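You operate a simulated robot arm through the tools that you are given. There is no shell and no other tool.

You are at the controls of a simulated robot arm. One attempt, no reset.

Task
Oil the left chain over its whole length and wipe the oil mark off the purple bench.
Fine: stop pumping once it is oiled, oil no other chain, wipe with the pad and put it back, oil knob back to shut. Set down upright: blue pad. What is to be rubbed or washed off counts as gone when no trace of it is left.

Only the result counts: the job must be done as asked and must still hold three seconds after the hand-in. Knocking over, shifting, dropping, spilling or breaking anything else fails it.

Robot
A 6-joint arm with a two-finger parallel gripper, fixed in place. Base frame: the origin is at the foot of the arm, x ahead of it, y to its left, z up; the work surface is at about z = 0.85. Lengths are in m, angles in degrees, forces in N, time in s.
With the tool pointing down near the work surface it reaches from about 0.36 to 0.82 m from the base axis. Its first joint turns from -166.0 to 166.0 degrees. Payload 3.91 kg.
Tool frame: the origin (TCP) lies between the finger pads and is the grasp point; the fingertips stand 0.03 m ahead of it; z points along the fingers, y is the line along which they close. Largest opening 0.11 m; finger width 0.02, thickness 0.01; the body of the gripper, 0.048 by 0.112 m, starts 0.055 m behind the TCP.
Orientation is told as [roll, pitch, yaw] about the base's x, y, z axes, in that order, counted from this pose: with the fingers straight down and closing along the base's y, the tool's x points along the base's -x, its y along +y and its z along -z.

Tools
- The arm moves only by the tool apply_moves. Its argument "plan" is a list of rows, each a list of 3 entries, a list of its own where there are three numbers: the turn, a rotation vector about the tool's x, y, z in units of 5 degrees (1.0 is 5 degrees), then the shift along the tool's x, y, z in units of 40 mm (1.0 is 40 mm), then the gripper command, from -1 (shut) to 1 (fully open), values between in proportion. In form: [[[rx, ry, rz], [dx, dy, dz], claw], ...]. A call has 1 to 20 rows; each row shifts and turns the commanded pose from where the row before left it, along the tool's axes as they then stand. A call with a number of a shift or a turn outside -1 to 1 is refused whole. A row lasts 0.2 s, in which the tool goes at most 0.05 m and 8.6 degrees; a call with a longer step from one row to the next is refused whole, and so is a gripper value outside its range. Where a pose cannot be reached the arm comes as near as it can. A force on the tool above 40 N (or 10 N above the force at the start of the call, whichever is more), or a blocked arm, ends the call early, and 0.2 s more pass. The fingers move at their own pace (about 0.045 m/s each) and stop on an object; they squeeze with about 37 N. The grip force told is the motor's: it shows also when the fingers shut on nothing. Time passes only in rows, and 0.2 s behind the last, so rows that do not move let the fingers close. It gives the time, the measured TCP pose, the force on the tool (base axes), the opening and the grip force at its end, in the units of the frame above (readings bear some noise), with the torque about the TCP (base axes, N m) and any sound that the robot's microphone picked up.
- Cameras (640 x 400 px; columns grow to the right, rows downward): "scene" is fixed at [0.0502, 0.6511, 1.4612]; the picture's right is [-0.36, -0.93, 0.00], its down [-0.67, 0.26, -0.69] and it looks along [0.64, -0.25, -0.72] (base axes); focal length 252 px, centre (320, 200). "wrist" rides on the gripper at [0.077, 0.007, -0.114] in the tool frame; the picture's right is [-0.09, 1.00, 0.00], its down [-0.80, -0.07, -0.59] and it looks along [-0.59, -0.05, 0.80] (tool axes); focal length 270 px, centre (320, 200). There is no depth. A picture from a camera that has moved, and an enlarged one, comes with that camera's place and axes in the base frame and with its lens.
- capture(camera): a new picture of that camera. The clock stands still meanwhile.
- move_column(by): slides the trunk up (or, below 0, down) by that many m; the arm rides with it, the base frame stays. It gives what a move gives, with no picture.
- enlarge(camera, box): a new picture of the part [left, top, right, bottom] of that camera's present view, enlarged. The clock stands still meanwhile.
- sign_off(): hands the job in; it is judged then, once.

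Places have to be worked out from the pictures, the camera data and where the tool is seen. Open the gripper and draw the arm clear of the work before you hand the job in, unless the task says otherwise.

The tools are called after "Emit:" by a JSON object that holds its "method" and its "body". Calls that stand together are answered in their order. apply_moves: Moves the arm, as the interface text tells. Its arguments: {"type":"object","properties":{"plan":{"type":"array","items":{"type":"array"}}},"required":["plan"]} The other tools are called the same way: move_column (by) slides the trunk up or down; capture (camera) takes a picture; enlarge (camera, box) takes an enlarged picture of a part of a camera's view; sign_off () hands the job in.

At the start:

```text
time_s: 0.0
tcp_pos: [0.2867, 0.4187, 1.2521]
tool_rot: [0.0, 0.0, 0.0]
ft_force: [-1.5, 0.2, 0.7]
torque: [0.02, 0.0, 0.0]
width: 0.11
grasp_force: 0.0
trunk travel left (down, up): [-0.575, 0.035]
```

scene: 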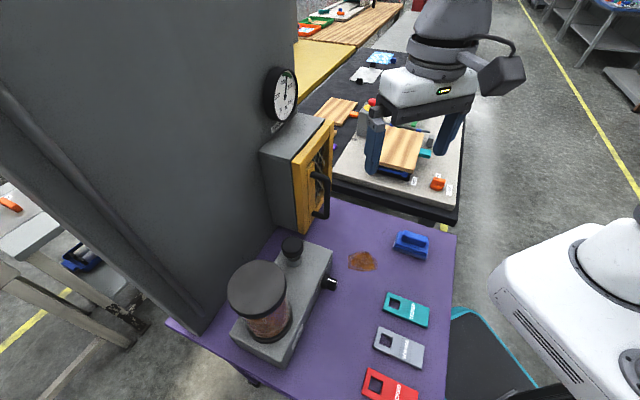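
wrist: 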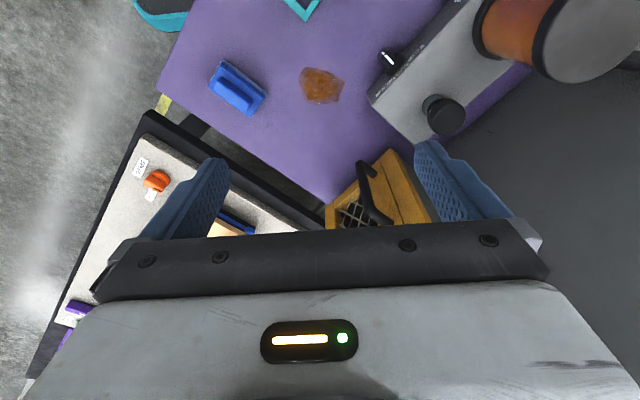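

I start by looking at the scene in detail to find the chains, the oil knob, the pad and the mark.

Emit:
{"method": "enlarge", "body": {"camera": "scene", "box": [320, 80, 480, 200]}}

Emit:
{"method": "enlarge", "body": {"camera": "scene", "box": [220, 200, 460, 400]}}

Emit:
{"method": "enlarge", "body": {"camera": "scene", "box": [280, 0, 480, 130]}}

Emit:
{"method": "enlarge", "body": {"camera": "wrist", "box": [30, 100, 350, 330]}}

```text
3.33 times, centred on (400, 140) of scene
camera zoom: at [0.0502, 0.6511, 1.4612], right [-0.36, -0.93, 0.0], down [-0.67, 0.26, -0.69], along [0.64, -0.25, -0.72], focal length 839 px, centre (53, 400)
```

zoom: 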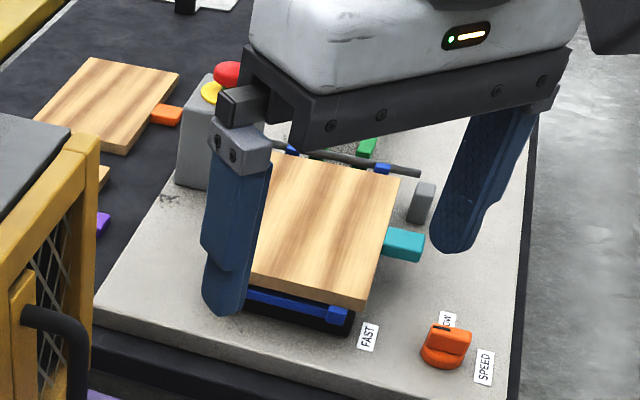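

```text
2.00 times, centred on (340, 300) of scene
camera zoom: at [0.0502, 0.6511, 1.4612], right [-0.36, -0.93, 0.0], down [-0.67, 0.26, -0.69], along [0.64, -0.25, -0.72], focal length 504 px, centre (280, 0)
```

zoom: 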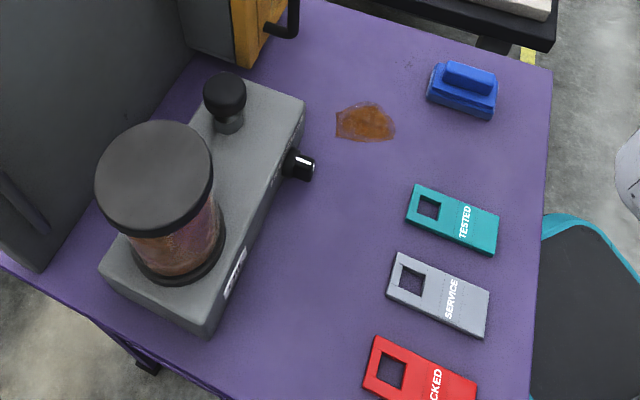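

```text
3.08 times, centred on (380, 65) of scene
camera zoom: at [0.0502, 0.6511, 1.4612], right [-0.36, -0.93, 0.0], down [-0.67, 0.26, -0.69], along [0.64, -0.25, -0.72], focal length 775 px, centre (135, 615)
```

zoom: 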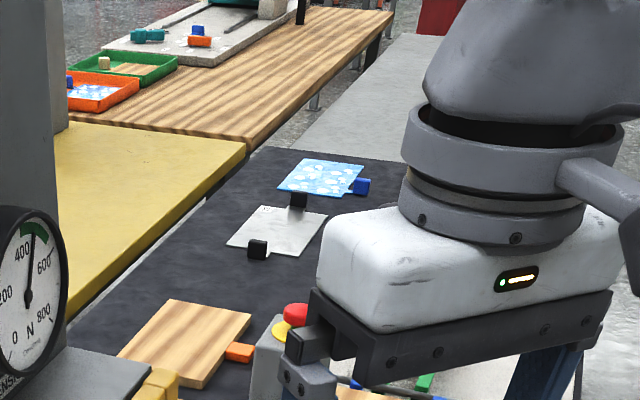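

```text
1.74 times, centred on (190, 215) of wrist
camera zoom: at [0.2084, 0.4256, 1.3657], right [0.09, 1.0, 0.0], down [0.8, -0.07, 0.59], along [0.59, -0.05, -0.8], focal length 470 px, centre (546, 174)
```

zoom: 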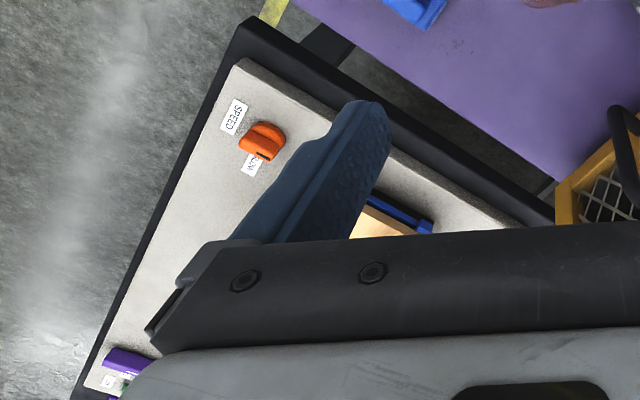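

Now I zoom on the machine with the yellow mesh door and the oiler.

Emit:
{"method": "enlarge", "body": {"camera": "scene", "box": [240, 60, 360, 240]}}

Emit:
{"method": "enlarge", "body": {"camera": "wrist", "box": [320, 0, 640, 240]}}

Emit:
{"method": "enlarge", "body": {"camera": "scene", "box": [220, 220, 350, 370]}}

Emit:
{"method": "enlarge", "body": {"camera": "scene", "box": [0, 0, 240, 400]}}

```text
2.22 times, centred on (300, 150) of scene
camera zoom: at [0.0502, 0.6511, 1.4612], right [-0.36, -0.93, 0.0], down [-0.67, 0.26, -0.69], along [0.64, -0.25, -0.72], focal length 560 px, centre (364, 311)
```

zoom: 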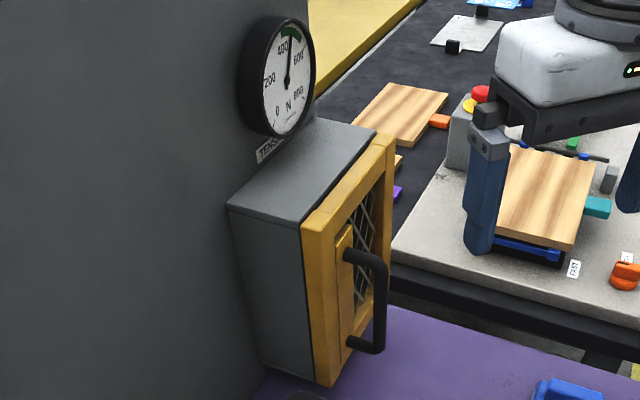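

```text
1.67 times, centred on (480, 120) of wrist
camera zoom: at [0.2084, 0.4256, 1.3657], right [0.09, 1.0, 0.0], down [0.8, -0.07, 0.59], along [0.59, -0.05, -0.8], focal length 450 px, centre (53, 333)
```

zoom: 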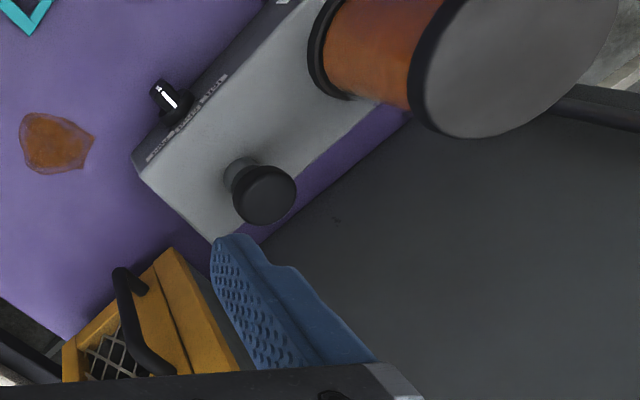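

```text
2.67 times, centred on (285, 295) of scene
camera zoom: at [0.0502, 0.6511, 1.4612], right [-0.36, -0.93, 0.0], down [-0.67, 0.26, -0.69], along [0.64, -0.25, -0.72], focal length 671 px, centre (413, -53)
```

zoom: 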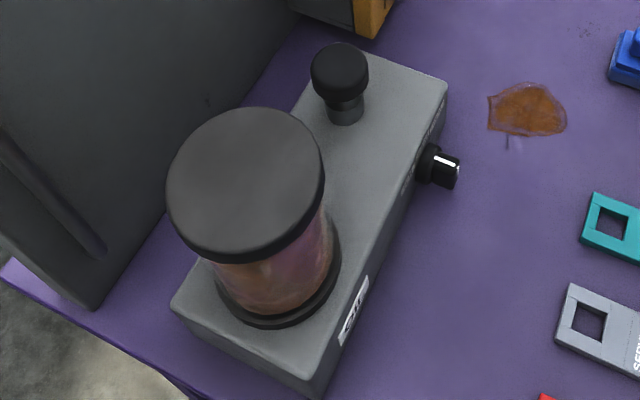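

```text
1.00 times, centred on (120, 200) of scene (not enlarged: the box is as wide or as high as the picture)
camera zoom: at [0.0502, 0.6511, 1.4612], right [-0.36, -0.93, 0.0], down [-0.67, 0.26, -0.69], along [0.64, -0.25, -0.72], focal length 252 px, centre (520, 200)
```

zoom: 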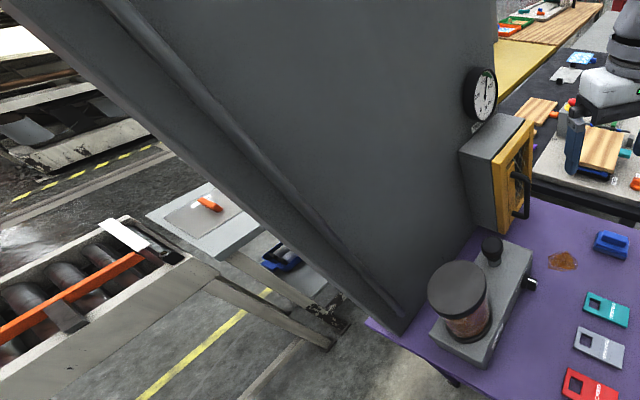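

The machine panel seems to face the base at about 45° azimuth, with a yellow mesh door box. I turn the tool toward it and draw back slightly so the wrist camera sees it from the front.

Emit:
{"method": "apply_moves", "body": {"plan": [[[0, 0, -1], [0, -1, 0], 1], [[0, 0, -1], [0, -1, 0], 1], [[0, 0, -1], [0, -1, 0], 1], [[0, 0, -1], [0, 0, 0], 1], [[0, 0, -1], [0, 0, 0], 1], [[0, 0, -1], [0, 0, 0], 1], [[0, 0, -1], [0, 0, 0], 1], [[0, 0, -1], [0, 0, 0], 1], [[0, 0, -1], [0, 0, 0], 1], [[0, -1, 0], [0, 0, 0], 1], [[0, -1, 0], [0, 0, 0], 1], [[0, -1, 0], [0, 0, 0], 1], [[0, -1, 0], [0, 0, 0], 1], [[0, -1, 0], [0, 0, 0], 1]]}}

Emit:
{"method": "capture", "body": {"camera": "wrist"}}

Emit:
{"method": "capture", "body": {"camera": "scene"}}

```text
time_s: 3.0
tcp_pos: [0.2972, 0.2991, 1.2525]
tool_rot: [0.0, -25.1, 45.1]
ft_force: [0.2, 0.3, -0.8]
torque: [0.02, -0.01, -0.05]
width: 0.1099
grasp_force: 0.1
trunk travel left (down, up): [-0.575, 0.035]
```

```text
taken
camera wrist: at [0.2075, 0.2205, 1.3228], right [-0.65, 0.76, 0.04], down [0.38, 0.28, 0.88], along [0.66, 0.58, -0.48], focal length 270 px, centre (320, 200)
```

wrist: 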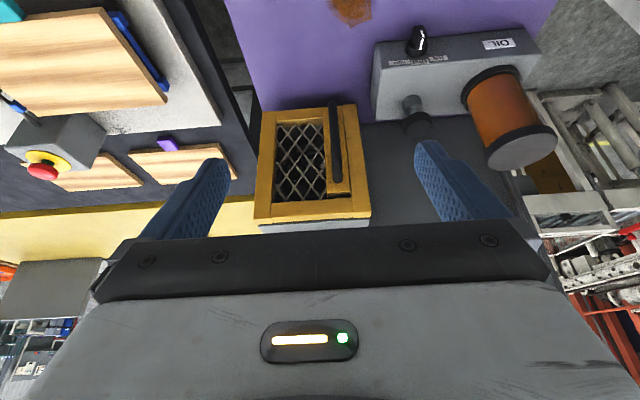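

```text
taken
```

scene: 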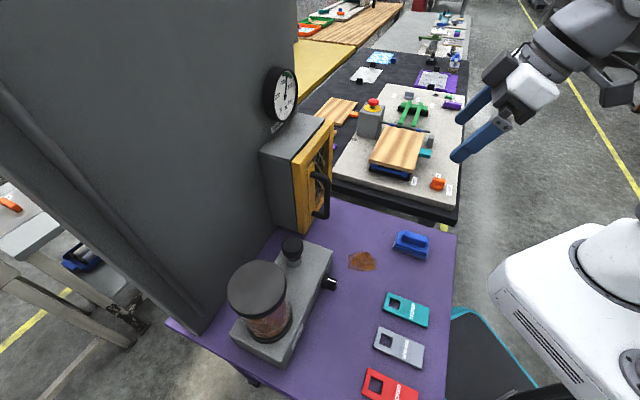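

Emit:
{"method": "enlarge", "body": {"camera": "wrist", "box": [240, 0, 400, 230]}}

Emit:
{"method": "enlarge", "body": {"camera": "wrist", "box": [360, 0, 560, 180]}}

```text
1.74 times, centred on (320, 115) of wrist
camera zoom: at [0.2075, 0.2205, 1.3228], right [-0.65, 0.76, 0.04], down [0.38, 0.28, 0.88], along [0.66, 0.58, -0.48], focal length 470 px, centre (320, 348)
```

zoom: 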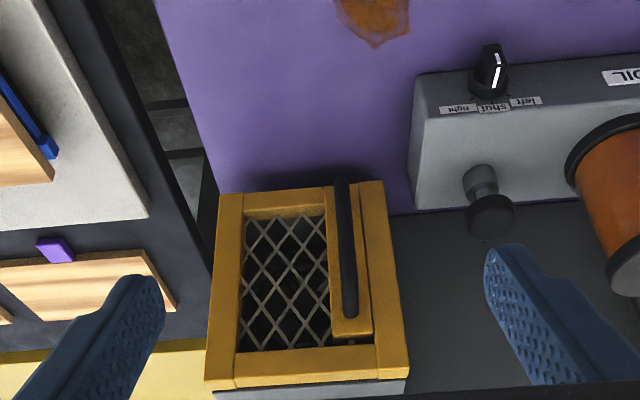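

```text
2.22 times, centred on (460, 90) of wrist
camera zoom: at [0.2075, 0.2205, 1.3228], right [-0.65, 0.76, 0.04], down [0.38, 0.28, 0.88], along [0.66, 0.58, -0.48], focal length 601 px, centre (9, 444)
```

zoom: 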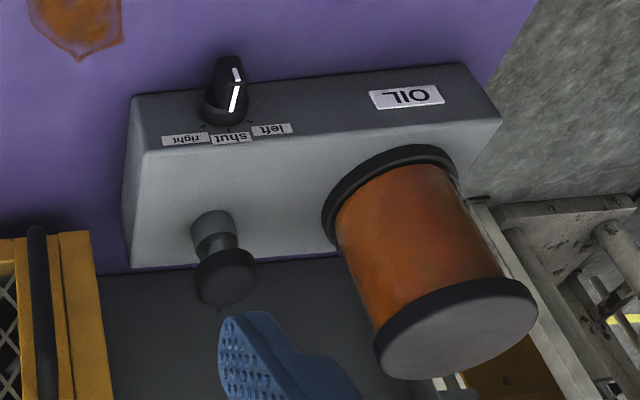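

The knob on the oiler reads left / shut / right, pointer at shut; the plunger on top is the pump. I lower and level the camera to look through the mesh door.

Emit:
{"method": "apply_moves", "body": {"plan": [[[0, 0, 0], [0.65, 0, 0.7], 1], [[0, 0, 0], [0.65, 0, 0.7], 1], [[0, 0, 0], [0.65, 0, 0.7], 1], [[0, 0, 0], [0.65, 0, 0.7], 1], [[0, -1, 0], [0, 0, 0], 1], [[0, -1, 0], [0, 0, 0], 1], [[0, -1, 0], [0, 0, 0], 1], [[0, -1, 0], [0, 0, 0], 1], [[0, 0, 0], [0, 0, 0], 1]]}}

Emit:
{"method": "capture", "body": {"camera": "wrist"}}

Emit:
{"method": "capture", "body": {"camera": "scene"}}

```text
time_s: 5.0
tcp_pos: [0.2971, 0.3164, 1.1413]
tool_rot: [-0.6, -42.6, 45.0]
ft_force: [-0.3, 0.9, -0.4]
torque: [0.02, -0.02, 0.01]
width: 0.11
grasp_force: 0.2
out of reach, approached as far as the arm can: row 4, 5, 6, 7, 8
trunk travel left (down, up): [-0.575, 0.035]
```

```text
taken
camera wrist: at [0.1965, 0.2257, 1.1722], right [-0.65, 0.75, 0.05], down [0.18, 0.09, 0.98], along [0.74, 0.65, -0.19], focal length 270 px, centre (320, 200)
```

wrist: 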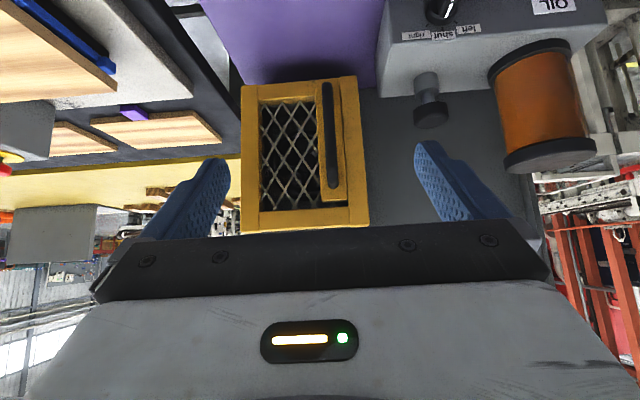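

```text
taken
```

scene: 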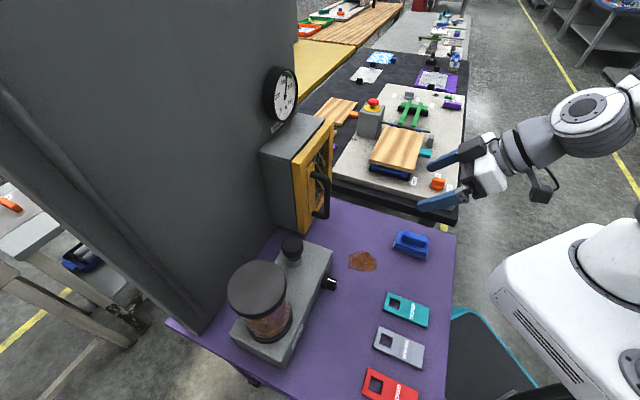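

Emit:
{"method": "enlarge", "body": {"camera": "wrist", "box": [230, 70, 390, 240]}}

Emit:
{"method": "enlarge", "body": {"camera": "wrist", "box": [250, 90, 340, 220]}}

Emit:
{"method": "enlarge", "body": {"camera": "scene", "box": [380, 220, 450, 270]}}

Emit:
{"method": "enlarge", "body": {"camera": "scene", "box": [230, 50, 350, 150]}}

```text
2.35 times, centred on (310, 155) of wrist
camera zoom: at [0.1965, 0.2257, 1.1722], right [-0.65, 0.75, 0.05], down [0.18, 0.09, 0.98], along [0.74, 0.65, -0.19], focal length 636 px, centre (344, 306)
```

zoom: 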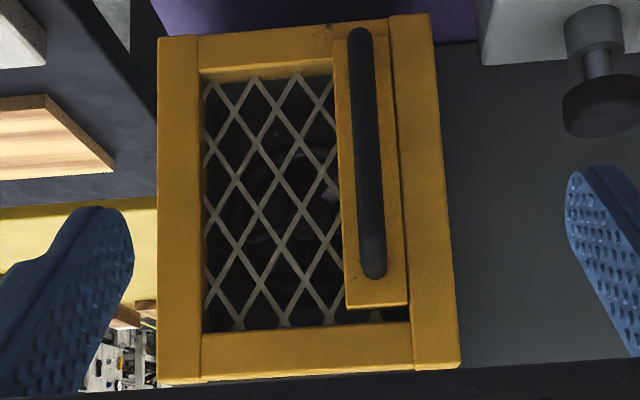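

```text
3.08 times, centred on (295, 155) of wrist
camera zoom: at [0.1965, 0.2257, 1.1722], right [-0.65, 0.75, 0.05], down [0.18, 0.09, 0.98], along [0.74, 0.65, -0.19], focal length 832 px, centre (397, 338)
```

zoom: 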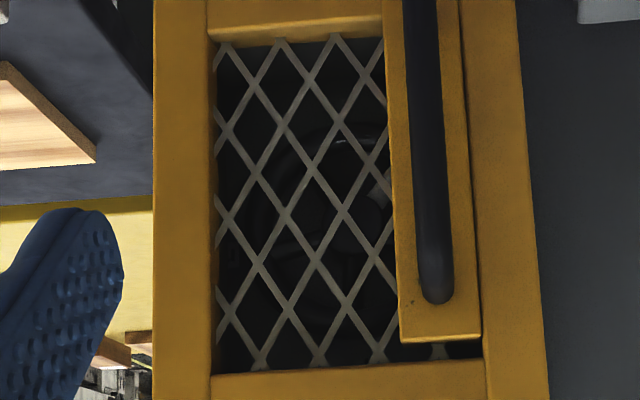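

```text
8.00 times, centred on (415, 245) of scene
camera zoom: at [0.0502, 0.6511, 1.4612], right [-0.36, -0.93, 0.0], down [-0.67, 0.26, -0.69], along [0.64, -0.25, -0.72], focal length 2014 px, centre (-440, -160)
```

zoom: 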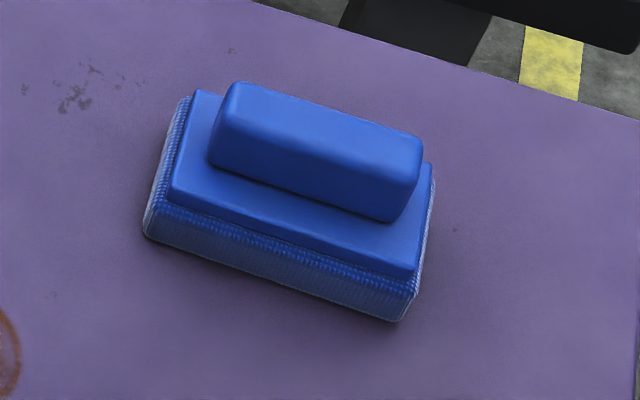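

```text
4.00 times, centred on (290, 100) of scene
camera zoom: at [0.0502, 0.6511, 1.4612], right [-0.36, -0.93, 0.0], down [-0.67, 0.26, -0.69], along [0.64, -0.25, -0.72], focal length 1007 px, centre (440, 600)
```

zoom: 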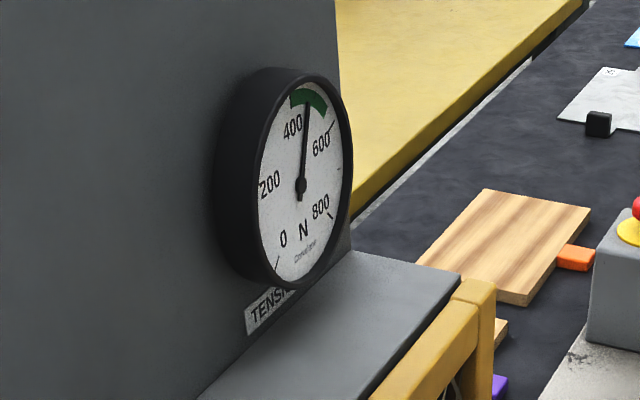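

Emit:
{"method": "enlarge", "body": {"camera": "scene", "box": [0, 60, 240, 350]}}

Emit:
{"method": "enlarge", "body": {"camera": "scene", "box": [120, 220, 250, 350]}}

Emit:
{"method": "enlarge", "body": {"camera": "wrist", "box": [350, 0, 640, 240]}}

```text
1.38 times, centred on (120, 205) of scene
camera zoom: at [0.0502, 0.6511, 1.4612], right [-0.36, -0.93, 0.0], down [-0.67, 0.26, -0.69], along [0.64, -0.25, -0.72], focal length 347 px, centre (596, 193)
```

zoom: 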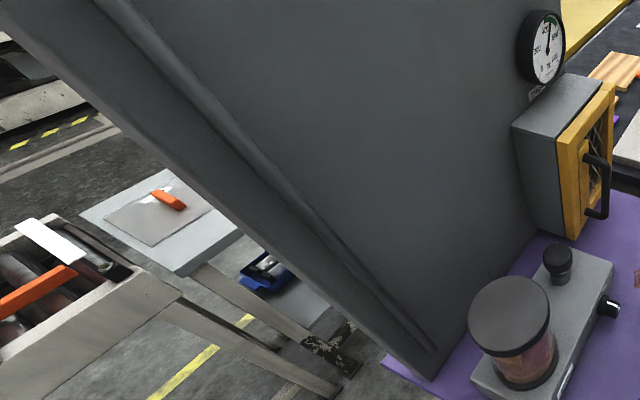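

```text
3.08 times, centred on (185, 285) of scene
camera zoom: at [0.0502, 0.6511, 1.4612], right [-0.36, -0.93, 0.0], down [-0.67, 0.26, -0.69], along [0.64, -0.25, -0.72], focal length 775 px, centre (735, -62)
```

zoom: 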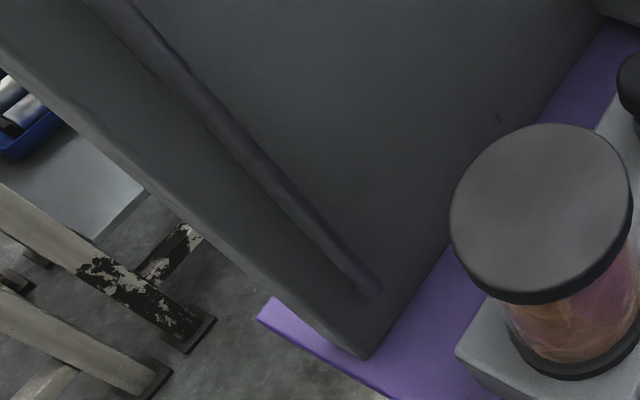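

```text
1.67 times, centred on (495, 120) of wrist
camera zoom: at [0.1965, 0.2257, 1.1722], right [-0.65, 0.75, 0.05], down [0.18, 0.09, 0.98], along [0.74, 0.65, -0.19], focal length 450 px, centre (28, 333)
```

zoom: 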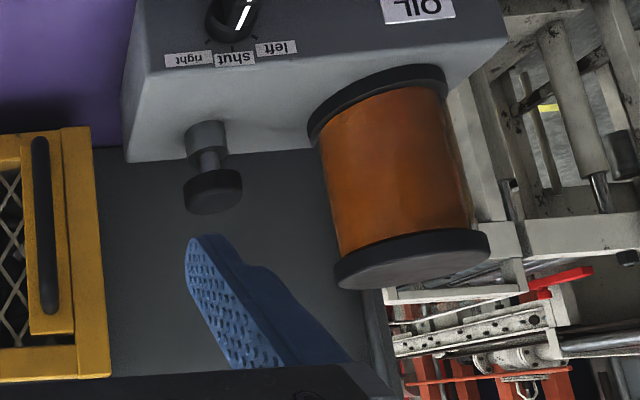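

Emit:
{"method": "enlarge", "body": {"camera": "wrist", "box": [258, 95, 328, 140]}}

Emit:
{"method": "enlarge", "body": {"camera": "wrist", "box": [258, 130, 328, 175]}}

Emit:
{"method": "enlarge", "body": {"camera": "wrist", "box": [258, 170, 328, 215]}}

Emit:
{"method": "enlarge", "body": {"camera": "wrist", "box": [318, 75, 378, 235]}}

```text
8.89 times, centred on (293, 118) of wrist
camera zoom: at [0.1965, 0.2257, 1.1722], right [-0.65, 0.75, 0.05], down [0.18, 0.09, 0.98], along [0.74, 0.65, -0.19], focal length 2402 px, centre (560, 933)
```

zoom: 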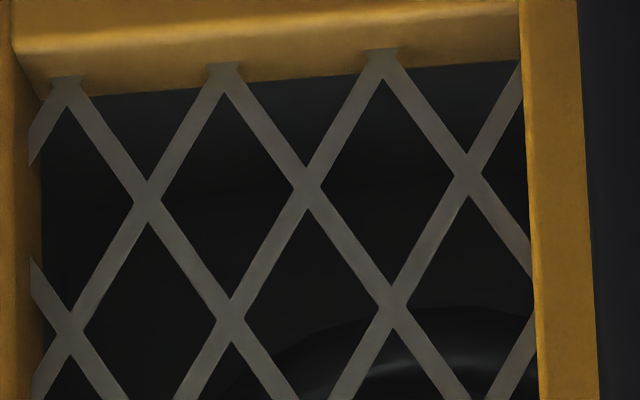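

```text
8.89 times, centred on (293, 152) of wrist
camera zoom: at [0.1965, 0.2257, 1.1722], right [-0.65, 0.75, 0.05], down [0.18, 0.09, 0.98], along [0.74, 0.65, -0.19], focal length 2402 px, centre (560, 622)
```

zoom: 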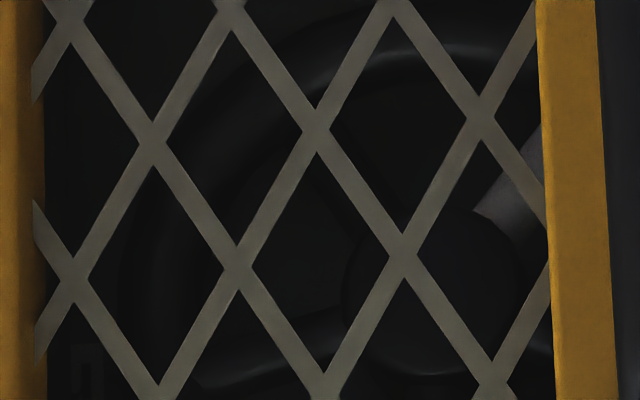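

```text
8.89 times, centred on (293, 192) of wrist
camera zoom: at [0.1965, 0.2257, 1.1722], right [-0.65, 0.75, 0.05], down [0.18, 0.09, 0.98], along [0.74, 0.65, -0.19], focal length 2402 px, centre (560, 267)
```

zoom: 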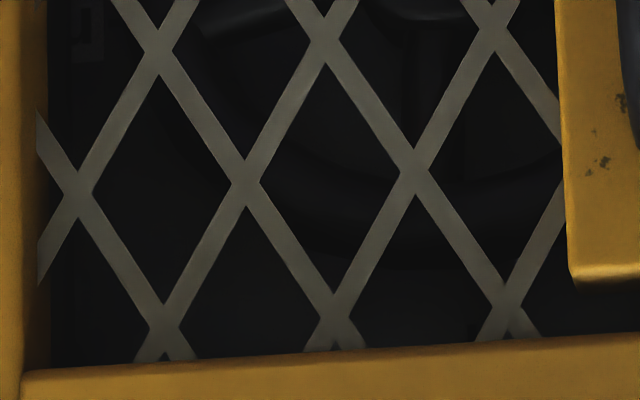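

```text
2.50 times, centred on (348, 155) of wrist
camera zoom: at [0.1965, 0.2257, 1.1722], right [-0.65, 0.75, 0.05], down [0.18, 0.09, 0.98], along [0.74, 0.65, -0.19], focal length 676 px, centre (250, 312)
```

zoom: 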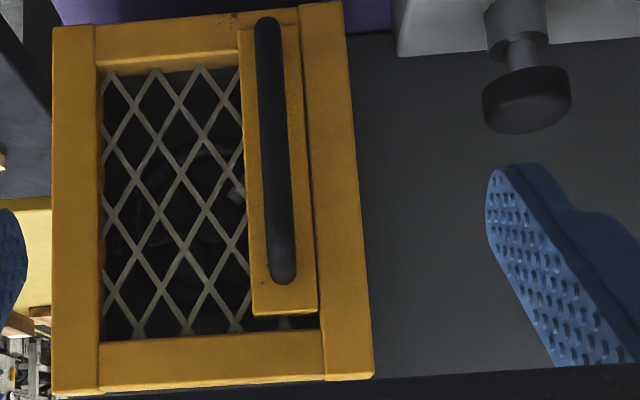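

Behind the mesh is only a three-lobed handwheel (tensioner), so the chains are elsewhere on the tall grey machine panel. I raise the tool and pitch it up to view the panel's upper part.

Emit:
{"method": "apply_moves", "body": {"plan": [[[0, 0, 0], [-0.7, 0, -0.5], 1], [[0, 0, 0], [-0.7, 0, -0.5], 1], [[0, 0, 0], [-0.7, 0, -0.5], 1], [[0, -1, 0], [-0.3, 0, 0], 1], [[0, -1, 0], [0, 0, 0], 1], [[0, -1, 0], [0, 0, 0], 1], [[0, -1, 0], [0, 0, 0], 1], [[0, -1, 0], [0, 0, 0], 1], [[0, -1, 0], [0, 0, 0], 1], [[0, -1, 0], [0, 0, 0], 1]]}}

Emit:
{"method": "capture", "body": {"camera": "wrist"}}

Emit:
{"method": "capture", "body": {"camera": "scene"}}

```text
time_s: 7.2
tcp_pos: [0.3317, 0.358, 1.2703]
tool_rot: [0.2, -80.1, 44.9]
ft_force: [0.9, 0.2, -0.7]
torque: [-0.01, 0.0, -0.02]
width: 0.1098
grasp_force: 0.1
out of reach, approached as far as the arm can: row 8, 9, 10
trunk travel left (down, up): [-0.575, 0.035]
```

```text
taken
camera wrist: at [0.2366, 0.2734, 1.2132], right [-0.69, 0.72, 0.09], down [-0.27, -0.37, 0.89], along [0.67, 0.6, 0.44], focal length 270 px, centre (320, 200)
```

wrist: 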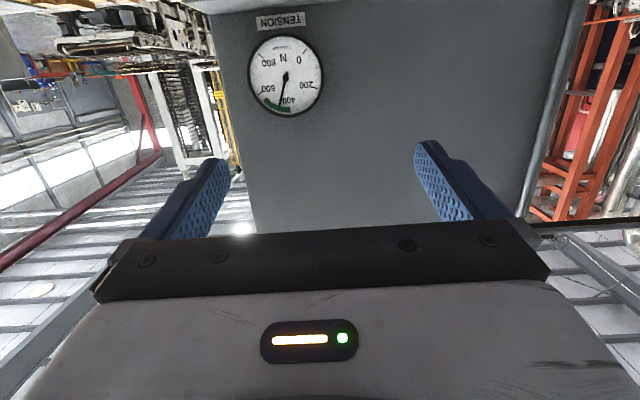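

```text
taken
```

scene: 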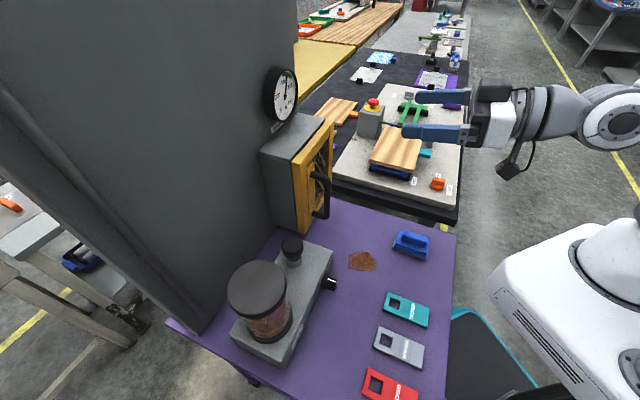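

Emit:
{"method": "enlarge", "body": {"camera": "wrist", "box": [480, 0, 640, 240]}}

Emit:
{"method": "enlarge", "body": {"camera": "wrist", "box": [160, 0, 480, 240]}}

```text
1.67 times, centred on (560, 120) of wrist
camera zoom: at [0.2366, 0.2734, 1.2132], right [-0.69, 0.72, 0.09], down [-0.27, -0.37, 0.89], along [0.67, 0.6, 0.44], focal length 450 px, centre (-80, 333)
```

zoom: 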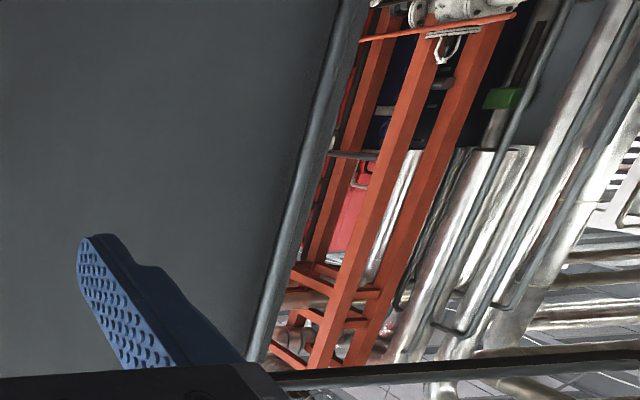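

```text
1.67 times, centred on (320, 120) of wrist
camera zoom: at [0.2366, 0.2734, 1.2132], right [-0.69, 0.72, 0.09], down [-0.27, -0.37, 0.89], along [0.67, 0.6, 0.44], focal length 450 px, centre (320, 333)
```

zoom: 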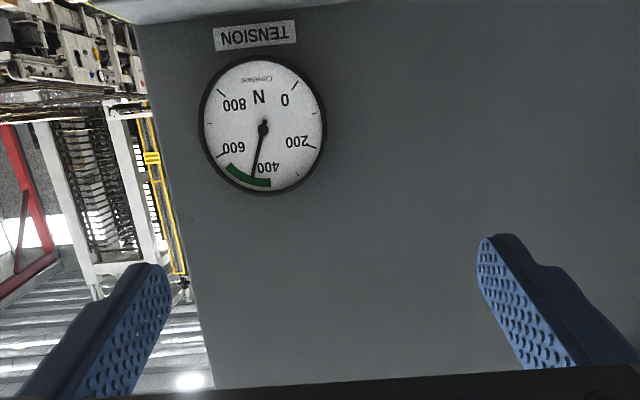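

The panel continues up out of view. I roll the tool by 90° so the wrist camera gets an unobstructed vertical field of the panel.

Emit:
{"method": "apply_moves", "body": {"plan": [[[0, 0, -1], [0, 0, 0], 1], [[0, 0, -1], [0, 0, 0], 1], [[0, 0, -1], [0, 0, 0], 1], [[0, 0, -1], [0, 0, 0], 1], [[0, 0, -1], [0, 0, 0], 1], [[0, 0, -1], [0, 0, 0], 1], [[0, 0, -1], [0, 0, 0], 1], [[0, 0, -1], [0, 0, 0], 1], [[0, 0, -1], [0, 0, 0], 1], [[0, 0, -1], [0, 0, 0], 1], [[0, 0, -1], [0, 0, 0], 1], [[0, 0, -1], [0, 0, 0], 1], [[0, 0, -1], [0, 0, 0], 1], [[0, 0, -1], [0, 0, 0], 1], [[0, 0, -1], [0, 0, 0], 1], [[0, 0, -1], [0, 0, 0], 1], [[0, 0, -1], [0, 0, 0], 1], [[0, 0, -1], [0, 0, 0], 1]]}}

Emit:
{"method": "capture", "body": {"camera": "wrist"}}

```text
time_s: 11.0
tcp_pos: [0.3313, 0.3573, 1.2692]
tool_rot: [-80.0, 0.1, 134.9]
ft_force: [-0.3, -0.5, 0.6]
torque: [-0.01, 0.0, 0.01]
width: 0.1101
grasp_force: 0.2
trunk travel left (down, up): [-0.575, 0.035]
```

```text
taken
camera wrist: at [0.3039, 0.2224, 1.283], right [-0.18, -0.06, -0.98], down [-0.97, 0.16, 0.17], along [0.15, 0.98, -0.09], focal length 270 px, centre (320, 200)
```

wrist: 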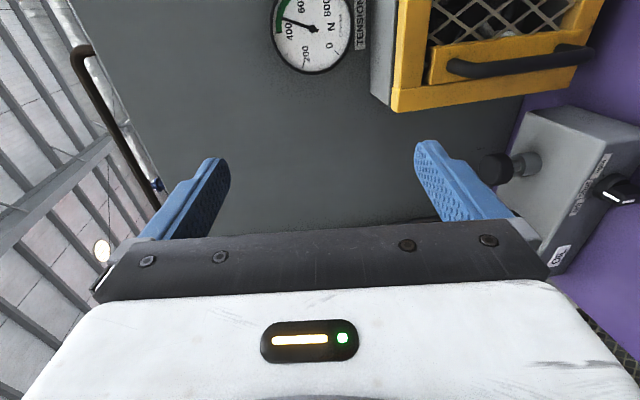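

Emit:
{"method": "enlarge", "body": {"camera": "wrist", "box": [40, 20, 280, 200]}}

Emit:
{"method": "apply_moves", "body": {"plan": [[[0, 1, 0], [0, 0, 0], 1], [[0, 1, 0], [0, 0, 0], 1], [[0, 1, 0], [0, 0, 0], 1], [[0, 1, 0], [0, 0, 0], 1], [[0, 1, 0], [0, 0, 0], 1], [[0, 1, 0], [0, 0, 0], 1], [[-1, 0, 0], [0, 0, 0], 1], [[-1, 0, 0], [0, 0, 0], 1]]}}

Emit:
{"method": "capture", "body": {"camera": "wrist"}}

```text
2.22 times, centred on (160, 110) of wrist
camera zoom: at [0.3039, 0.2224, 1.283], right [-0.18, -0.06, -0.98], down [-0.97, 0.16, 0.17], along [0.15, 0.98, -0.09], focal length 601 px, centre (676, 400)
```

zoom: 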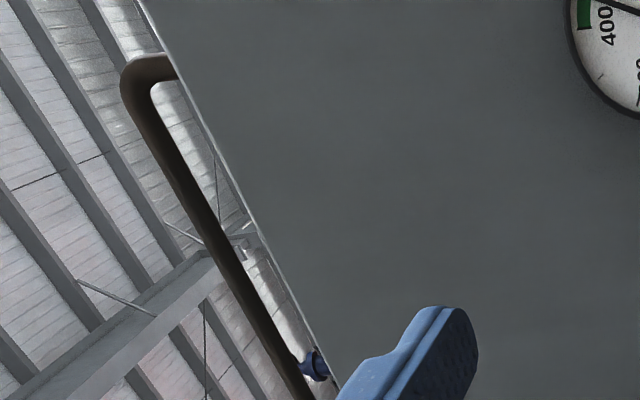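

```text
time_s: 12.8
tcp_pos: [0.3309, 0.3579, 1.2699]
tool_rot: [-71.3, 4.9, 105.3]
ft_force: [-1.1, -0.2, 1.4]
torque: [0.01, 0.02, 0.01]
width: 0.1101
grasp_force: 0.1
trunk travel left (down, up): [-0.575, 0.035]
```

```text
taken
camera wrist: at [0.2431, 0.2564, 1.3066], right [-0.31, -0.08, -0.95], down [-0.74, 0.65, 0.19], along [0.6, 0.76, -0.26], focal length 270 px, centre (320, 200)
```

wrist: 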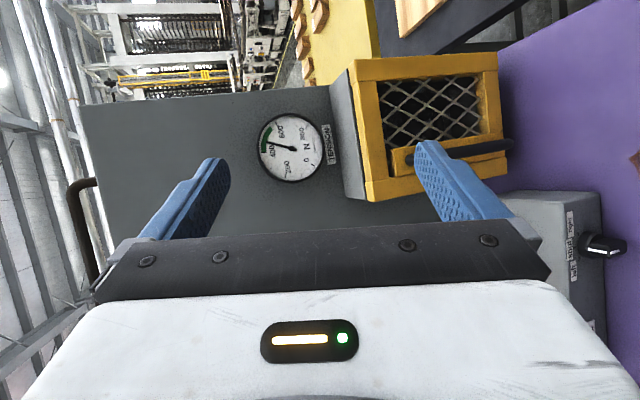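

The panel top is about z≈1.49 with a handle bar on top. I raise the hand to look over the top of the panel.

Emit:
{"method": "apply_moves", "body": {"plan": [[[0, 0, 0], [0.08, -0.85, -0.29], 1], [[0, 0, 0], [0.08, -0.85, -0.29], 1], [[0, 0, 0], [0.08, -0.85, -0.29], 1], [[0, 0, 0], [0.08, -0.85, -0.29], 1], [[0, 0, 0], [0.08, -0.85, -0.29], 1], [[0, 0, 0], [0.08, -0.85, -0.29], 1], [[0, 0, 0], [0.08, -0.85, -0.29], 1], [[0, 0, 0], [0.08, -0.85, -0.29], 1]]}}

Emit:
{"method": "capture", "body": {"camera": "wrist"}}

Emit:
{"method": "capture", "body": {"camera": "scene"}}

```text
time_s: 14.6
tcp_pos: [0.3295, 0.3577, 1.5579]
tool_rot: [-71.2, 4.9, 105.5]
ft_force: [0.6, -0.1, 0.0]
torque: [0.02, 0.02, -0.01]
width: 0.1099
grasp_force: 0.0
trunk travel left (down, up): [-0.575, 0.035]
```

```text
taken
camera wrist: at [0.241, 0.2572, 1.5946], right [-0.31, -0.08, -0.95], down [-0.74, 0.65, 0.19], along [0.6, 0.76, -0.26], focal length 270 px, centre (320, 200)
```

wrist: 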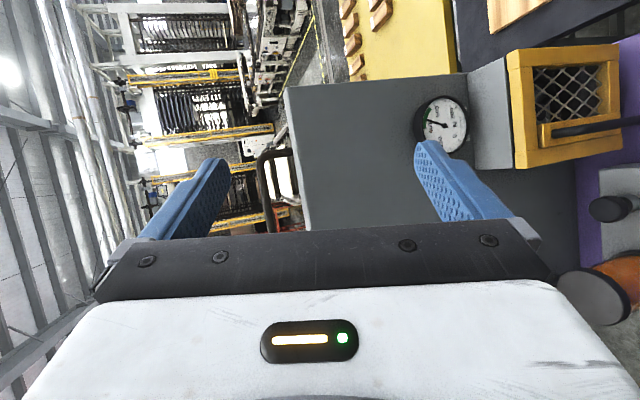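

```text
taken
```

scene: 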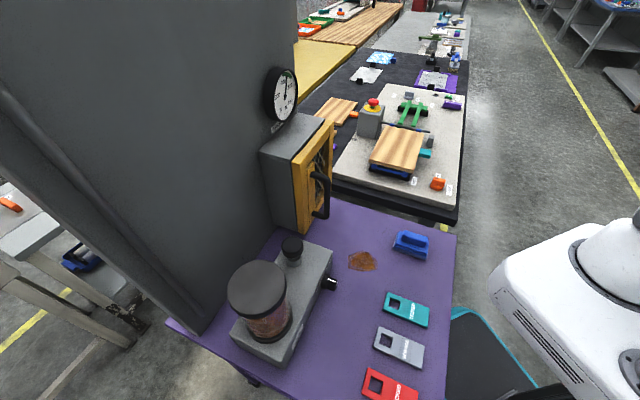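

Emit:
{"method": "enlarge", "body": {"camera": "wrist", "box": [200, 70, 440, 240]}}

Emit:
{"method": "apply_moves", "body": {"plan": [[[0, 0, 0], [0.08, -0.85, -0.29], 1], [[1, 0, 0], [0.08, -0.6, 0.3], 1], [[1, 0, 0], [0, 0, 0], 1], [[1, 0, 0], [0, 0, 0], 1], [[1, 0, 0], [0, 0, 0], 1]]}}

Emit:
{"method": "capture", "body": {"camera": "wrist"}}

```text
2.35 times, centred on (320, 155) of wrist
camera zoom: at [0.241, 0.2572, 1.5946], right [-0.31, -0.08, -0.95], down [-0.74, 0.65, 0.19], along [0.6, 0.76, -0.26], focal length 636 px, centre (320, 306)
```

zoom: 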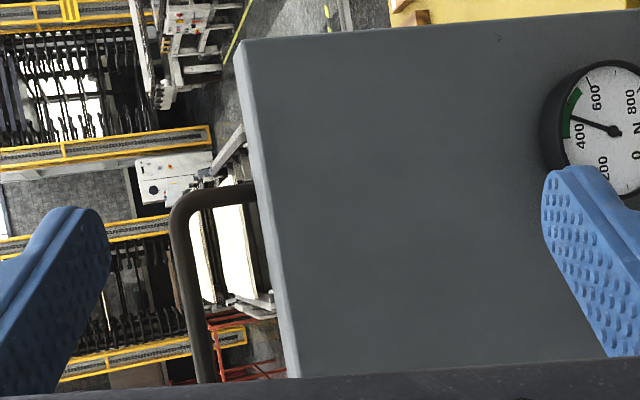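

```text
time_s: 15.8
tcp_pos: [0.3494, 0.3605, 1.6134]
tool_rot: [-91.4, 5.0, 105.5]
ft_force: [-0.1, -0.7, -0.1]
torque: [0.0, -0.02, 0.01]
width: 0.1097
grasp_force: 0.1
trunk travel left (down, up): [-0.575, 0.035]
```

```text
taken
camera wrist: at [0.2582, 0.2556, 1.6098], right [0.02, 0.01, -1.0], down [-0.79, 0.62, -0.01], along [0.62, 0.79, 0.02], focal length 270 px, centre (320, 200)
```

wrist: 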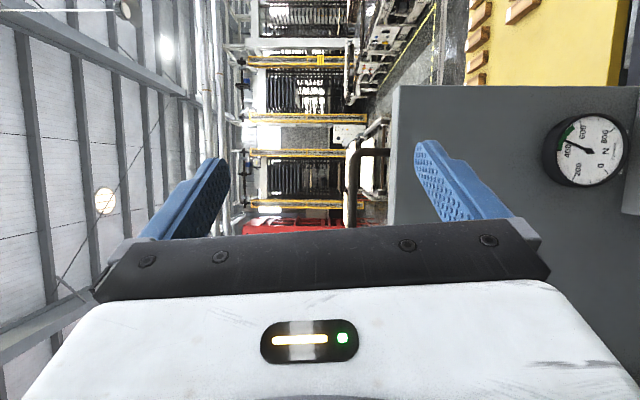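

I turned the wrong way. I bring the tool back to pointing down, then reach out above the panel to look behind it.

Emit:
{"method": "apply_moves", "body": {"plan": [[[-1, 0, 0], [0, 0, 0], 1], [[-1, 0, 0], [0, 0, 0], 1], [[-1, 0, 0], [0, 0, 0], 1], [[-1, 0, 0], [0, 0, 0], 1], [[-1, 0, 0], [0, 0, 0], 1], [[-1, 0, 0], [0, 0, 0], 1], [[-1, 0, 0], [0, 0, 0], 1], [[-1, 0, 0], [0, 0, 0], 1], [[-1, 0, 0], [0, 0, 0], 1], [[-1, 0, 0], [0, 0, 0], 1], [[-1, 0, 0], [0, 0, 0], 1], [[-1, 0, 0], [0, 0, 0], 1], [[-1, 0, 0], [0, 0, 0], 1], [[-1, 0, 0], [0, 0, 0], 1], [[-1, 0, 0], [0, 0, 0], 1], [[-1, 0, 0], [0, 0, 0], 1], [[-1, 0, 0], [0, 0, 0], 1], [[-1, 0, 0], [0, 0, 0], 1]]}}

Emit:
{"method": "capture", "body": {"camera": "wrist"}}

```text
time_s: 19.6
tcp_pos: [0.3366, 0.3278, 1.5139]
tool_rot: [-1.4, 4.9, 105.3]
ft_force: [-0.1, 0.7, -0.7]
torque: [0.05, 0.01, 0.03]
width: 0.1099
grasp_force: 0.0
out of reach, approached as far as the arm can: row 14, 15, 16, 17, 18
trunk travel left (down, up): [-0.575, 0.035]
```

```text
taken
camera wrist: at [0.3451, 0.2602, 1.6339], right [-0.98, -0.18, -0.03], down [-0.17, 0.83, 0.53], along [-0.07, 0.52, -0.85], focal length 270 px, centre (320, 200)
```

wrist: 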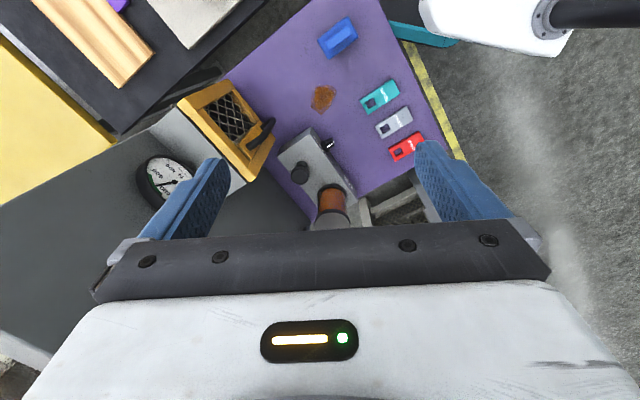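

The tool-down pose tops out here. I swing right and outward to look around the right side of the panel, staying above the box.

Emit:
{"method": "apply_moves", "body": {"plan": [[[0, 0, 0], [0.445, -0.865, 0.4], 1], [[0, 0, 0], [0.445, -0.865, 0.4], 1], [[0, 0, 0], [0.445, -0.865, 0.4], 1], [[0, 0, 0], [0.445, -0.865, 0.4], 1], [[0, 0, 0], [0.445, -0.865, 0.4], 1], [[0, 0, 0], [0.445, -0.865, 0.4], 1], [[0, 0, 0], [0.445, -0.865, 0.4], 1], [[0, 0, 0], [0.445, -0.865, 0.4], 1], [[0, 0, 0], [0.445, -0.865, 0.4], 1], [[0, 0, 0], [0.445, -0.865, 0.4], 1]]}}

Emit:
{"method": "capture", "body": {"camera": "wrist"}}

Emit:
{"method": "capture", "body": {"camera": "scene"}}

```text
time_s: 21.8
tcp_pos: [0.6855, 0.2214, 1.3492]
tool_rot: [-1.3, 5.0, 105.3]
ft_force: [0.4, 0.1, -1.0]
torque: [-0.01, 0.01, 0.0]
width: 0.11
grasp_force: 0.1
out of reach, approached as far as the arm can: row 8, 9, 10
trunk travel left (down, up): [-0.575, 0.035]
```

```text
taken
camera wrist: at [0.6931, 0.1545, 1.4698], right [-0.98, -0.18, -0.03], down [-0.17, 0.83, 0.52], along [-0.07, 0.52, -0.85], focal length 270 px, centre (320, 200)
```

wrist: 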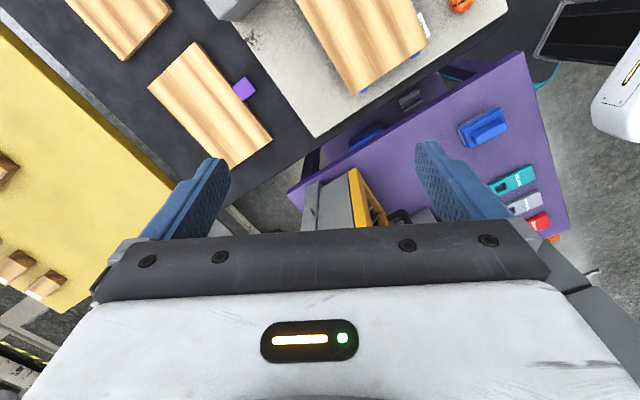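

```text
taken
```

scene: 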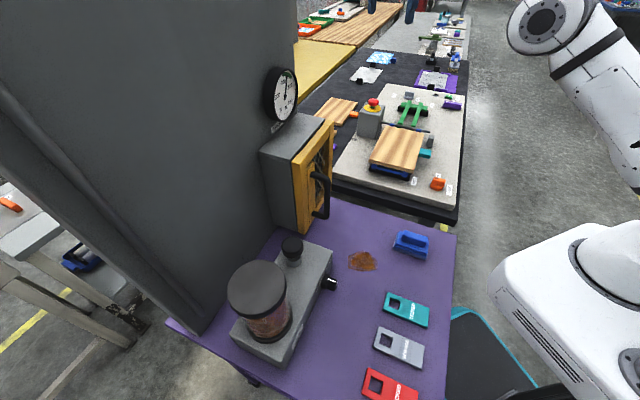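

Emit:
{"method": "apply_moves", "body": {"plan": [[[0, -1, 0], [0, 0, 0], 1], [[0, -1, 0], [0, 0, 0], 1], [[0, -1, 0], [0, 0, 0], 1], [[0, -1, 0], [0, 0, 0], 1], [[0, -1, 0], [0, 0, 0], 1], [[0, -1, 0], [0, 0, 0], 1], [[0, -1, 0], [0, 0, 0], 1]]}}

Emit:
{"method": "capture", "body": {"camera": "wrist"}}

```text
time_s: 23.4
tcp_pos: [0.6869, 0.2212, 1.349]
tool_rot: [-1.5, -30.1, 106.2]
ft_force: [0.0, -0.6, 0.0]
torque: [0.0, 0.03, -0.02]
width: 0.1102
grasp_force: 0.0
trunk travel left (down, up): [-0.575, 0.035]
```

```text
taken
camera wrist: at [0.7103, 0.0994, 1.4095], right [-0.98, -0.19, 0.02], down [-0.06, 0.39, 0.92], along [-0.18, 0.9, -0.4], focal length 270 px, centre (320, 200)
```

wrist: 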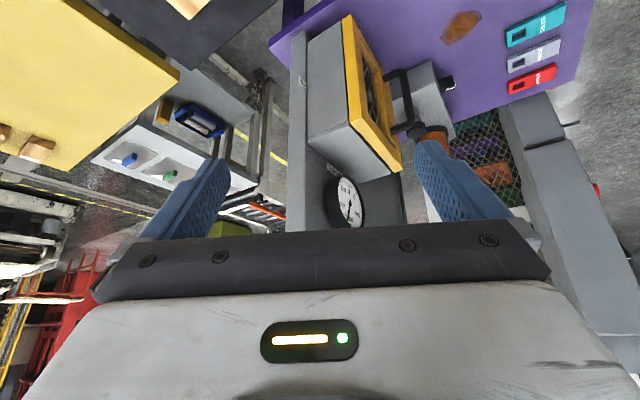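

Nothing attached behind the panel from here. I go back, up and left to inspect the panel's top handle and left side.

Emit:
{"method": "apply_moves", "body": {"plan": [[[0, 0, 0], [-0.907, 0.583, -0.198], 1], [[0, 0, 0], [-0.907, 0.583, -0.198], 1], [[0, 0, 0], [-0.907, 0.583, -0.198], 1], [[0, 0, 0], [-0.907, 0.583, -0.198], 1], [[0, 0, 0], [-0.907, 0.583, -0.198], 1], [[0, 0, 0], [-0.907, 0.583, -0.198], 1], [[0, 0, 0], [-0.907, 0.583, -0.198], 1], [[0, 0, 0], [-0.907, 0.583, -0.198], 1], [[0, 0, 0], [-0.907, 0.583, -0.198], 1]]}}

Emit:
{"method": "capture", "body": {"camera": "wrist"}}

Emit:
{"method": "enlarge", "body": {"camera": "scene", "box": [430, 280, 590, 400]}}

```text
time_s: 25.4
tcp_pos: [0.4137, 0.4056, 1.5708]
tool_rot: [-1.5, -30.0, 106.2]
ft_force: [-0.5, -0.2, 0.3]
torque: [0.0, 0.02, -0.01]
width: 0.1098
grasp_force: 0.1
trunk travel left (down, up): [-0.575, 0.035]
```

```text
taken
camera wrist: at [0.4375, 0.284, 1.6317], right [-0.98, -0.19, 0.02], down [-0.06, 0.4, 0.92], along [-0.18, 0.9, -0.4], focal length 270 px, centre (320, 200)
```

wrist: 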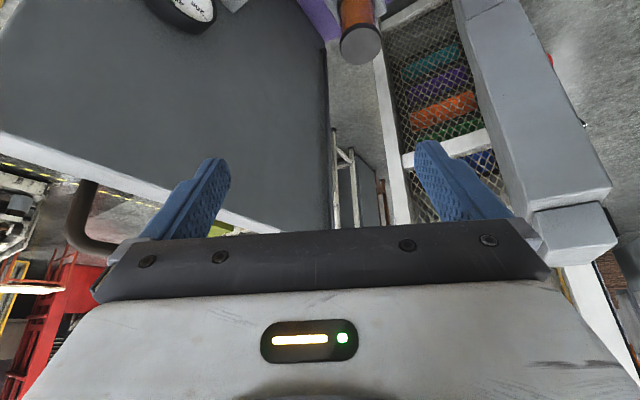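

```text
3.33 times, centred on (510, 340) of scene
camera zoom: at [0.0502, 0.6511, 1.4612], right [-0.36, -0.93, 0.0], down [-0.67, 0.26, -0.69], along [0.64, -0.25, -0.72], focal length 839 px, centre (-313, -267)
```

zoom: 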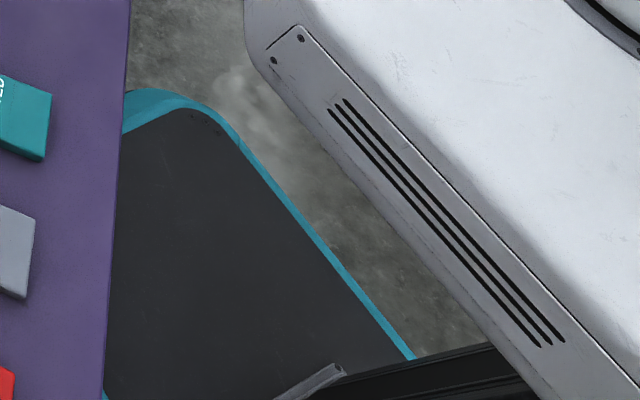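

Emit:
{"method": "enlarge", "body": {"camera": "wrist", "box": [0, 100, 200, 250]}}

Emit:
{"method": "apply_moves", "body": {"plan": [[[0, 0, 1], [0, 0, 0], 1], [[0, 0, 1], [0, 0, 0], 1], [[0, 0, 1], [0, 0, 0], 1], [[0, 0, 1], [0, 0, 0], 1], [[0, 0, 1], [0, 0, 0], 1], [[0, 0, 1], [0, 0, 0], 1], [[0, 0, 1], [0, 0, 0], 1], [[0, 0, 1], [0, 0, 0], 1], [[0, 0, 1], [0, 0, 0], 1]]}}

Emit:
{"method": "capture", "body": {"camera": "wrist"}}

```text
2.67 times, centred on (100, 175) of wrist
camera zoom: at [0.4375, 0.284, 1.6317], right [-0.98, -0.19, 0.02], down [-0.06, 0.4, 0.92], along [-0.18, 0.9, -0.4], focal length 721 px, centre (907, 267)
```

zoom: 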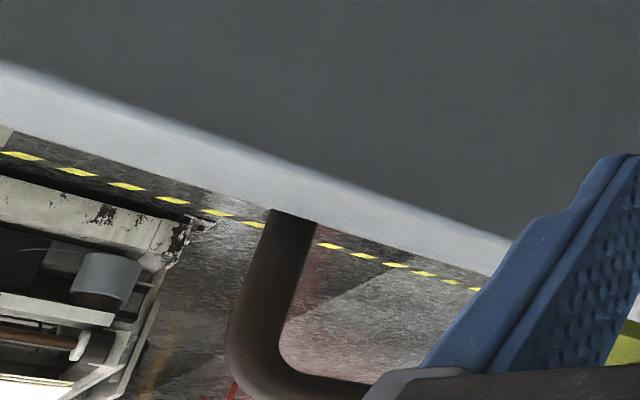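

```text
time_s: 27.4
tcp_pos: [0.414, 0.4016, 1.5702]
tool_rot: [21.3, -21.6, 56.6]
ft_force: [-0.2, -0.2, 0.0]
torque: [-0.02, 0.0, 0.0]
width: 0.11
grasp_force: 0.0
trunk travel left (down, up): [-0.575, 0.035]
```

```text
taken
camera wrist: at [0.3802, 0.2901, 1.642], right [-0.8, 0.47, 0.37], down [0.54, 0.3, 0.79], along [0.26, 0.83, -0.5], focal length 270 px, centre (320, 200)
```

wrist: 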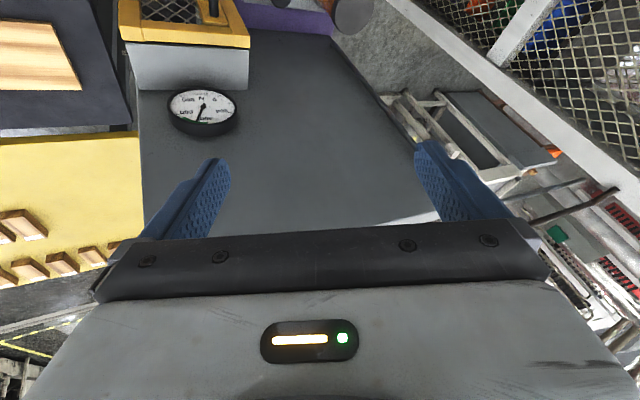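

The bent pipe rises from behind the panel; the front shows nothing more. In the mesh I noticed small link-like plates beside the handwheel, so I look again through the mesh from the right side, closer.

Emit:
{"method": "apply_moves", "body": {"plan": [[[0, 0, 0], [0.745, -0.354, 0.727], 1], [[0, 0, 0], [0.745, -0.354, 0.727], 1], [[0, 0, 0], [0.745, -0.354, 0.727], 1], [[0, 0, 0], [0.745, -0.354, 0.727], 1], [[0, 0, 0], [0.745, -0.354, 0.727], 1], [[0, 0, 0], [0.745, -0.354, 0.727], 1], [[0, 0, 0], [0.745, -0.354, 0.727], 1], [[0, 0, 0], [0.745, -0.354, 0.727], 1], [[0, 0, 0], [0.745, -0.354, 0.727], 1], [[0, 0, 0], [0.745, -0.354, 0.727], 1], [[0, 0, 0], [0.745, -0.354, 0.727], 1], [[0.531, -0.779, -0.237], [0, 0, 0], 1], [[0.531, -0.779, -0.237], [0, 0, 0], 1], [[0.531, -0.779, -0.237], [0, 0, 0], 1], [[0.531, -0.779, -0.237], [0, 0, 0], 1], [[0.531, -0.779, -0.237], [0, 0, 0], 1], [[0.531, -0.779, -0.237], [0, 0, 0], 1], [[0.531, -0.779, -0.237], [0, 0, 0], 1]]}}

Emit:
{"method": "capture", "body": {"camera": "wrist"}}

```text
time_s: 31.2
tcp_pos: [0.3789, 0.2588, 1.1352]
tool_rot: [0.0, -50.0, 60.5]
ft_force: [-0.5, -0.3, 0.0]
torque: [-0.01, 0.02, 0.02]
width: 0.1103
grasp_force: 0.0
out of reach, approached as far as the arm can: row 16, 17, 18
trunk travel left (down, up): [-0.575, 0.035]
```

```text
taken
camera wrist: at [0.3032, 0.1431, 1.1502], right [-0.84, 0.54, 0.07], down [0.09, 0.02, 1.0], along [0.54, 0.84, -0.07], focal length 270 px, centre (320, 200)
```

wrist: 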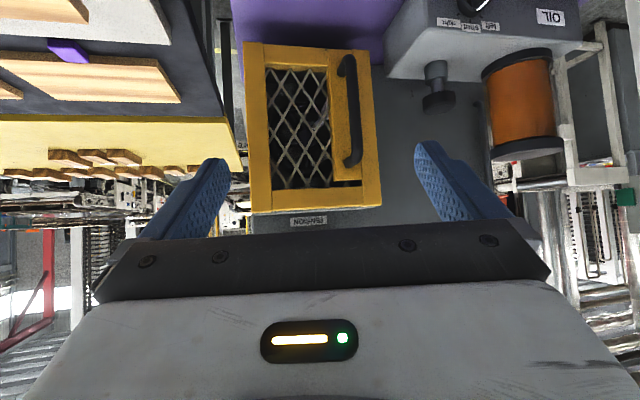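

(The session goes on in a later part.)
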